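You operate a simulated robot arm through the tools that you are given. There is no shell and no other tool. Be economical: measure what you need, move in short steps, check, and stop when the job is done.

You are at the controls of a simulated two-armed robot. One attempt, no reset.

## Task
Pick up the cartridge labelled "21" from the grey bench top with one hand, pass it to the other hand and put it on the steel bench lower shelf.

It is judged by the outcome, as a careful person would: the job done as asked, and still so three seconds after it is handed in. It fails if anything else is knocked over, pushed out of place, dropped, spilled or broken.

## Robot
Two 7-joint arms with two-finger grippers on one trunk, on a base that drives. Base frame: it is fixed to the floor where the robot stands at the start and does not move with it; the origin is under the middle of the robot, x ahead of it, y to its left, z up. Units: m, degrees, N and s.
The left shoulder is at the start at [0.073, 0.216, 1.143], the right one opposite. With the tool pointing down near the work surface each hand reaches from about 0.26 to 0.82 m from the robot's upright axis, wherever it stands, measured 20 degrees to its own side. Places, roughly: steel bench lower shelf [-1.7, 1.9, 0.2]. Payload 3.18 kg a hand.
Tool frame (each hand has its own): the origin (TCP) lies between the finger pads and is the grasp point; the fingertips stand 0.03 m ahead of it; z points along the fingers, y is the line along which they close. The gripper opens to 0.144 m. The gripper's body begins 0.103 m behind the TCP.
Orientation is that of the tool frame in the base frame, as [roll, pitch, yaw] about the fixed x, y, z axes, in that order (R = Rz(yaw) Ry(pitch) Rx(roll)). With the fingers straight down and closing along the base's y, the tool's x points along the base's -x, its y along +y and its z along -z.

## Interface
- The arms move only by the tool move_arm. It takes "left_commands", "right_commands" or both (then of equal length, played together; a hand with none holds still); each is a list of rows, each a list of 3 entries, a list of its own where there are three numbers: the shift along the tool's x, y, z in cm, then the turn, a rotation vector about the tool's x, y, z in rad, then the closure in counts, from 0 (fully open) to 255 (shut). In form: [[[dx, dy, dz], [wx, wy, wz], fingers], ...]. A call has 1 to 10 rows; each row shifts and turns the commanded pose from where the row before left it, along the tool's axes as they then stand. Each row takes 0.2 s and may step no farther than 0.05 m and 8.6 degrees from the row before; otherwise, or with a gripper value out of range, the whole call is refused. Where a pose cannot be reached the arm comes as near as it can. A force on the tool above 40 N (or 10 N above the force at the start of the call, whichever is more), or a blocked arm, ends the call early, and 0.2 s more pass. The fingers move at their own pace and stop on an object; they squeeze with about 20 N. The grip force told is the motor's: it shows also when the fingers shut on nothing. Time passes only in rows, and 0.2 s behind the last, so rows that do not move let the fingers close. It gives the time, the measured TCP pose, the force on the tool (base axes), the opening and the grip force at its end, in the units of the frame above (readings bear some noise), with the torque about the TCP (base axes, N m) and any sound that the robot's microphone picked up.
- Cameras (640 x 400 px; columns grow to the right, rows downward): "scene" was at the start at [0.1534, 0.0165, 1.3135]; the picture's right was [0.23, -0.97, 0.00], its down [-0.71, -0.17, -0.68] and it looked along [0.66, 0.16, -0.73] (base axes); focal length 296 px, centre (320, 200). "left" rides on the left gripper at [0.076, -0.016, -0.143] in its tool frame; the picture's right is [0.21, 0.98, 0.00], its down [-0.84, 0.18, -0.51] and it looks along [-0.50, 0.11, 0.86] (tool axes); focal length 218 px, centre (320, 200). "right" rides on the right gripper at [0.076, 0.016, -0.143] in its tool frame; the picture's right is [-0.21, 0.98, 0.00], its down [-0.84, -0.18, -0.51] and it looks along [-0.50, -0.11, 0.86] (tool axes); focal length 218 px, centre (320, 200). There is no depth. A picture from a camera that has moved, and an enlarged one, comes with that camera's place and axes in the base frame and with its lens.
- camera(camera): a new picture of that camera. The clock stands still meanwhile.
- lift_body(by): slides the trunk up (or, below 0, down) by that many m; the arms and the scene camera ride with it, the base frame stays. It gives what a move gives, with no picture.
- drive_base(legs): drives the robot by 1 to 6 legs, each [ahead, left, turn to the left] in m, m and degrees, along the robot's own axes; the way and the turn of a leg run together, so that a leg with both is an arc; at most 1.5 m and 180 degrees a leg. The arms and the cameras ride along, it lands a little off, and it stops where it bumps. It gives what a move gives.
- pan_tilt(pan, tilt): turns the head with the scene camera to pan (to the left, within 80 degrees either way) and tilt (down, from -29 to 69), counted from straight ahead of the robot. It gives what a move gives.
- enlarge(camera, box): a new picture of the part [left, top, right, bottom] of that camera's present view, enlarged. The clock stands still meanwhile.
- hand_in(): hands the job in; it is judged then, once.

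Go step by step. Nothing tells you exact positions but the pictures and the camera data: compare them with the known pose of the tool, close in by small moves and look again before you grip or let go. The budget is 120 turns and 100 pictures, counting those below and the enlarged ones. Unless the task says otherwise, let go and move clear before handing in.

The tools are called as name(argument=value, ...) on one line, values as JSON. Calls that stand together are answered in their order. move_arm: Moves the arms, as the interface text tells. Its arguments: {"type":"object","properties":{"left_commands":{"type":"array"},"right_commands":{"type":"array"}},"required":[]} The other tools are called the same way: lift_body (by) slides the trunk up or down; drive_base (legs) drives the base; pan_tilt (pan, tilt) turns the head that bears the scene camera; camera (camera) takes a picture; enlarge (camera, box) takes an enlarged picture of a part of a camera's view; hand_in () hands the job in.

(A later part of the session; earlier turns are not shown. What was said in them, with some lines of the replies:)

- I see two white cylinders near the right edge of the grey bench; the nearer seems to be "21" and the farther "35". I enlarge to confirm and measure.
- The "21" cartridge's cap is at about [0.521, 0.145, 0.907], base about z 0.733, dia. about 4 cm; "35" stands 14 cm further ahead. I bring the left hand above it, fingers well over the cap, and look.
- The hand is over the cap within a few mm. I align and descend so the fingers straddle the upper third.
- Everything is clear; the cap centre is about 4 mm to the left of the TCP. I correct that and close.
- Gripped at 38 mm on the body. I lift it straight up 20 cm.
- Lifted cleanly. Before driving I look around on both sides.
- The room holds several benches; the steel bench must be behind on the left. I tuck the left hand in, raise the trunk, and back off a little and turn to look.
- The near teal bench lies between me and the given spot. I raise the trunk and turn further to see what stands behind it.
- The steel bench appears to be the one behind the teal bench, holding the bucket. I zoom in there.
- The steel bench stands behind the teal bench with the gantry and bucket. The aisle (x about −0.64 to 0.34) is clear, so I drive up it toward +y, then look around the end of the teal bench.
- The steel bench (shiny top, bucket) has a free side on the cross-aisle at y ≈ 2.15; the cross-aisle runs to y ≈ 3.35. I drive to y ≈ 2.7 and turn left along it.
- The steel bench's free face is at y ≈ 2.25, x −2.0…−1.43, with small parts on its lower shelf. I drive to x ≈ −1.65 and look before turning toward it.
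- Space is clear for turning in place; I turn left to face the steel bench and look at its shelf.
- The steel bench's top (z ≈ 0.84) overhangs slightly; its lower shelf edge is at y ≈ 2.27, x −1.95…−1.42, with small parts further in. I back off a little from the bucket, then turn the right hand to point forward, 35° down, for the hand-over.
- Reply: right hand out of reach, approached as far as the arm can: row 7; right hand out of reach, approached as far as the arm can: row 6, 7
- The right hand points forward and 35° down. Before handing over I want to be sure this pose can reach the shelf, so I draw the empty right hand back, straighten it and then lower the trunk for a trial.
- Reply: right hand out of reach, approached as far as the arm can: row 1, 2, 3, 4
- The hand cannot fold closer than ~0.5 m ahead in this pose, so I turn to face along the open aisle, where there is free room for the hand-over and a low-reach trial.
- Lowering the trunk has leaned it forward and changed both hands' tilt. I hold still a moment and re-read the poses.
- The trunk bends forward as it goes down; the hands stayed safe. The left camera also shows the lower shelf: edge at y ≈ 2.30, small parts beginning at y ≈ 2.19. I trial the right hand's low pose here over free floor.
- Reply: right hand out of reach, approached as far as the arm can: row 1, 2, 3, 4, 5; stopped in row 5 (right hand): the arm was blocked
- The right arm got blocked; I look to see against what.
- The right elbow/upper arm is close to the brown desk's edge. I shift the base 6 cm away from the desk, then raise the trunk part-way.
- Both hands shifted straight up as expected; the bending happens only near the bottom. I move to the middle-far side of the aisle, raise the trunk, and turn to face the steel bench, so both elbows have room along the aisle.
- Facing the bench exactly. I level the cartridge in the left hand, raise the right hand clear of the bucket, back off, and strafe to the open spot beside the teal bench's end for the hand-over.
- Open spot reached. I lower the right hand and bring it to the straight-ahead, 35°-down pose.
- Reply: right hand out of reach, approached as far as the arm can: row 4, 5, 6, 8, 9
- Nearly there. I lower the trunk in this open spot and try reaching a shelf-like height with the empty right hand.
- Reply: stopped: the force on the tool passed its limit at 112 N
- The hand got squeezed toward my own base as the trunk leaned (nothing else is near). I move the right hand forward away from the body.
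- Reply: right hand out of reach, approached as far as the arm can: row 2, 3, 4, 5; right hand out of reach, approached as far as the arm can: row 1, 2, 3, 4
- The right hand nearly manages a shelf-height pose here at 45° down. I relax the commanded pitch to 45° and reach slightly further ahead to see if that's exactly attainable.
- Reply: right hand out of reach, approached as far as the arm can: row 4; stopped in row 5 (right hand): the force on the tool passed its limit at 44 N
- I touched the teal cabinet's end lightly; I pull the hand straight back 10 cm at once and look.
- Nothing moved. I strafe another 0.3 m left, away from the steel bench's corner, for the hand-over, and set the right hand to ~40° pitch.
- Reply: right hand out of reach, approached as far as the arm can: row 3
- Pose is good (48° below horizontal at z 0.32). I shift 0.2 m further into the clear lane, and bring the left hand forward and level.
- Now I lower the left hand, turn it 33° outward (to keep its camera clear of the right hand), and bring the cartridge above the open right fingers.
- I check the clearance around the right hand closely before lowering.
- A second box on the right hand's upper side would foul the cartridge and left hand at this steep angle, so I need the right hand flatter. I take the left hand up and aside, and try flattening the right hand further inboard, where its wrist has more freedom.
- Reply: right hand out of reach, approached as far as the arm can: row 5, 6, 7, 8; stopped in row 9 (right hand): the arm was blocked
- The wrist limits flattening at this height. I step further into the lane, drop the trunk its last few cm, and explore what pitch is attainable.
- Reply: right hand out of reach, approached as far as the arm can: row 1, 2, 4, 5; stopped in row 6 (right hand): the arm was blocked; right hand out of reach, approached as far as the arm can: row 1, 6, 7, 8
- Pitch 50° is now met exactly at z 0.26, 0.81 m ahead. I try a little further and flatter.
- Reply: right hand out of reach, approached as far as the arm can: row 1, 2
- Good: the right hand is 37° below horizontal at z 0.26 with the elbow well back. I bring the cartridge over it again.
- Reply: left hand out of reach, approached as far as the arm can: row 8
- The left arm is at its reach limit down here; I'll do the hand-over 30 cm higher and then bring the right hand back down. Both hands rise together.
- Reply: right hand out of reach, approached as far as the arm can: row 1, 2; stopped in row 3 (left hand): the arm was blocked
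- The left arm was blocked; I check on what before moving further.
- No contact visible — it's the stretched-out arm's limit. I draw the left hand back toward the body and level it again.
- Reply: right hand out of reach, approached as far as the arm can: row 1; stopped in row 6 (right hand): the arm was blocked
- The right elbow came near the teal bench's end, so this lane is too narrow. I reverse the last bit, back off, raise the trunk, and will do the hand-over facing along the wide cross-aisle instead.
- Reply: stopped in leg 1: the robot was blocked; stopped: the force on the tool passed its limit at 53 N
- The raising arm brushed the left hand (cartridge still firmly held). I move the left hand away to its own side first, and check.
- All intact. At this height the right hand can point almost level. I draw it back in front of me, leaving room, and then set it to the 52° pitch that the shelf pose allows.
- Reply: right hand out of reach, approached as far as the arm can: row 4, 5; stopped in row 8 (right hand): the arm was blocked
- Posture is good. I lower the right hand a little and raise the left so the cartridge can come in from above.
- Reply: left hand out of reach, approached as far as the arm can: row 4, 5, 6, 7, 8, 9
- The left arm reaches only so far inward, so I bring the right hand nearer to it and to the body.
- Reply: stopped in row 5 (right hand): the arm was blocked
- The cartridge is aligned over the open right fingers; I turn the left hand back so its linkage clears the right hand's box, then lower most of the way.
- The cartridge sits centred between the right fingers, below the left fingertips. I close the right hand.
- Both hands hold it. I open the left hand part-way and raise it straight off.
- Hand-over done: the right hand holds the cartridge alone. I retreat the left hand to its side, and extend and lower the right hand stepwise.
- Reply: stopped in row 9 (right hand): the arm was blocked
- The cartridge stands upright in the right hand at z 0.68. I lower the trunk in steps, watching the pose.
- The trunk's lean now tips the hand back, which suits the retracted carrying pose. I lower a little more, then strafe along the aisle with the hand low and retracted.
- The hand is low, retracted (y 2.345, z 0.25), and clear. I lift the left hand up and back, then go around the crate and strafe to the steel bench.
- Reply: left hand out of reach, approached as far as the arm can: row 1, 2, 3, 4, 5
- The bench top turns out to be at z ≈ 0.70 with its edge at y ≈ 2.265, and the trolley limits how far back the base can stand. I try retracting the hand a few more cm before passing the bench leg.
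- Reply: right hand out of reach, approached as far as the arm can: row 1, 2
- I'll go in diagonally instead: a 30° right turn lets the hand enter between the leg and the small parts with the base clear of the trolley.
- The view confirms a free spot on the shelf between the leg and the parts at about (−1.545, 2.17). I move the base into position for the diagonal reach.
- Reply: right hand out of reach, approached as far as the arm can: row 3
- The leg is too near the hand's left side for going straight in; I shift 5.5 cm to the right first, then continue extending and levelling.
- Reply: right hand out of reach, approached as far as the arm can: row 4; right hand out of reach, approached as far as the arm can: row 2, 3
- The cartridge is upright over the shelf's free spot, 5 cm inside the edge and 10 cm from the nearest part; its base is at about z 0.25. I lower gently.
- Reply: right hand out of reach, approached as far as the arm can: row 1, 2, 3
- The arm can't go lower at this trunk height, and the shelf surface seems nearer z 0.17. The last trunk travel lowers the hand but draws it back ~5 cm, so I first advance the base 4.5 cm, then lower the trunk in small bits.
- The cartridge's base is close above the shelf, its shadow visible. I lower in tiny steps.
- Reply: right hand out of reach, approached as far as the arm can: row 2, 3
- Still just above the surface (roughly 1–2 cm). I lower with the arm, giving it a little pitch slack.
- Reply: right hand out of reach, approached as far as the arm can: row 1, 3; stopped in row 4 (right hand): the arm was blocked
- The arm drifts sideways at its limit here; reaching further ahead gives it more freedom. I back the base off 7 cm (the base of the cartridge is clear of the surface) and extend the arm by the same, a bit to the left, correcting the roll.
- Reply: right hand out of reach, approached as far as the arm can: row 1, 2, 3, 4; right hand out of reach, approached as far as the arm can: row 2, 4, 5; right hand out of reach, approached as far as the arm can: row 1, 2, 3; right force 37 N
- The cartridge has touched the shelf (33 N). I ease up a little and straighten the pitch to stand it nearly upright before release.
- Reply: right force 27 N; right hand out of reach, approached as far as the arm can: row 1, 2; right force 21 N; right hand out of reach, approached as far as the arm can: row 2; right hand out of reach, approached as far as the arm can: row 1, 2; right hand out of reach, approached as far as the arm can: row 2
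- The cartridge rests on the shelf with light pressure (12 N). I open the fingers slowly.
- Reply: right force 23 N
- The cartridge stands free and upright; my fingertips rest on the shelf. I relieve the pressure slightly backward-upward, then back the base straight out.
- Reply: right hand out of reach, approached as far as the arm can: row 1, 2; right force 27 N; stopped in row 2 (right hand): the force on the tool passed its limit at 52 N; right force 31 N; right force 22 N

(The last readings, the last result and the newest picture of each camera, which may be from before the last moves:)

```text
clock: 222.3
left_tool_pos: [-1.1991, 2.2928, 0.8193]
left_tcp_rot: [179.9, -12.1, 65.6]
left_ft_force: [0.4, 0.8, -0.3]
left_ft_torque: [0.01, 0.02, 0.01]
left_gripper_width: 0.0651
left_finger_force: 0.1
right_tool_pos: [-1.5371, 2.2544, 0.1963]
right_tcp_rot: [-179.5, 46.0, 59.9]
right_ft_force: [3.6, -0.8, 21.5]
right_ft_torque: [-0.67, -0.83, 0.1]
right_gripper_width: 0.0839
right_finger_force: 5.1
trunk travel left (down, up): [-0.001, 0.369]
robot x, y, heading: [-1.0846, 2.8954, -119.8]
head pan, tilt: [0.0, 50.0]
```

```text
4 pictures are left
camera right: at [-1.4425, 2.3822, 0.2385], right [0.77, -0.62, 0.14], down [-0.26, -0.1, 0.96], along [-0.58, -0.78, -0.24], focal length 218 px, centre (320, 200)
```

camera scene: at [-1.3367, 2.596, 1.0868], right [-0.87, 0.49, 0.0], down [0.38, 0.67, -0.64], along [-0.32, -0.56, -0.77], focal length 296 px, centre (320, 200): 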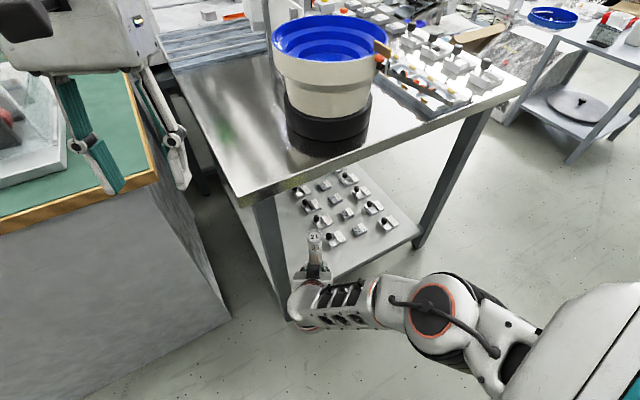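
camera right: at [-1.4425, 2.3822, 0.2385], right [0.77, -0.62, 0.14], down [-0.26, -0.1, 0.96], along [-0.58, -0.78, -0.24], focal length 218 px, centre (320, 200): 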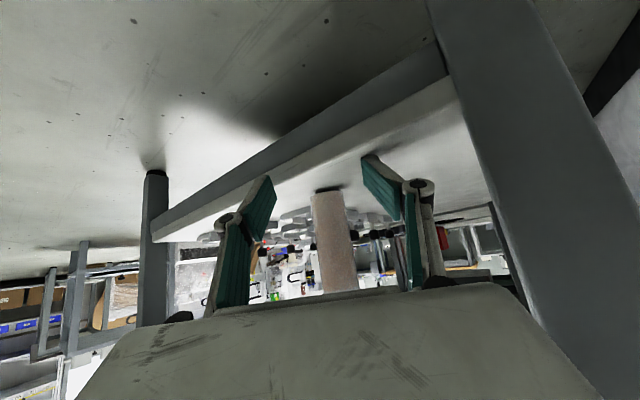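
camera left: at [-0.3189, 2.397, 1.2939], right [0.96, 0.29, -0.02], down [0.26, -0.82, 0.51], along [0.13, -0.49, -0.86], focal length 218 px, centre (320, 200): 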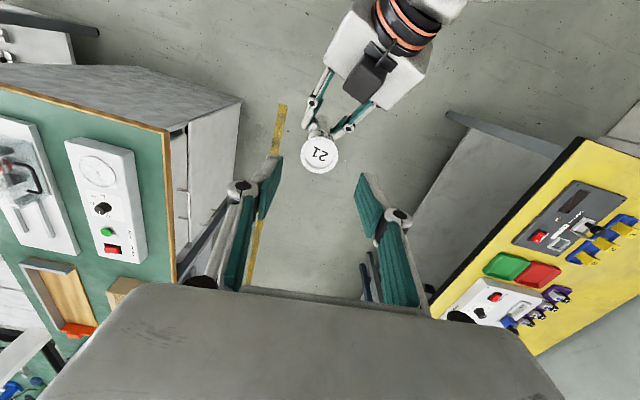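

The cartridge stands upright by itself on the shelf. I back out further and take a confirming look.

drive_base(legs=[[-0.05, 0, 0]])

enlarge(camera="scene", box=[240, 130, 440, 310])

```text
clock: 223.2
left_tool_pos: [-1.1745, 2.3353, 0.8183]
left_tcp_rot: [179.9, -12.1, 65.8]
left_ft_force: [0.5, -0.8, 0.3]
left_ft_torque: [-0.03, 0.01, -0.02]
left_gripper_width: 0.0647
left_finger_force: 0.0
right_tool_pos: [-1.5115, 2.297, 0.1939]
right_tcp_rot: [-179.5, 46.0, 60.0]
right_ft_force: [-0.1, -0.3, 0.5]
right_ft_torque: [0.01, -0.04, 0.02]
right_gripper_width: 0.0763
right_finger_force: 0.0
trunk travel left (down, up): [-0.001, 0.369]
robot x, y, heading: [-1.0643, 2.9343, -119.4]
head pan, tilt: [0.0, 50.0]
```

```text
2.22 times, centred on (340, 220) of scene
camera zoom: at [-1.244, 2.6167, 1.0378], right [-0.87, 0.49, 0.0], down [0.38, 0.67, -0.64], along [-0.32, -0.56, -0.77], focal length 657 px, centre (276, 156)
```

zoom: 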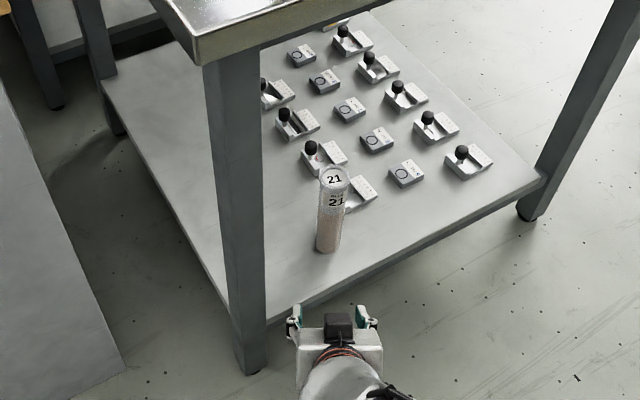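

The "21" cartridge stands upright on the steel bench's lower shelf, the small parts are undisturbed, and the hand is clear of it. I hand in.

hand_in()

```text
The job is handed in.
```

I picked up cartridge "21" with the left hand, passed it to the right hand in mid-air, and stood it upright on the steel bench's lower shelf. In the last picture before handing in, it was standing on its own with the hand clear and the small parts on that shelf undisturbed.

There were a few contacts along the way:
- **Teal cabinet:** the right hand touched its end at 44 N; a picture afterwards showed it had not moved.
- **Base:** it was stopped once while backing up, most likely by the crate or the printer table. I did not take a picture of them afterwards.
- **Brown desk:** the right arm was blocked once close to its edge. I could not tell whether it touched the desk, and I saw nothing disturbed.
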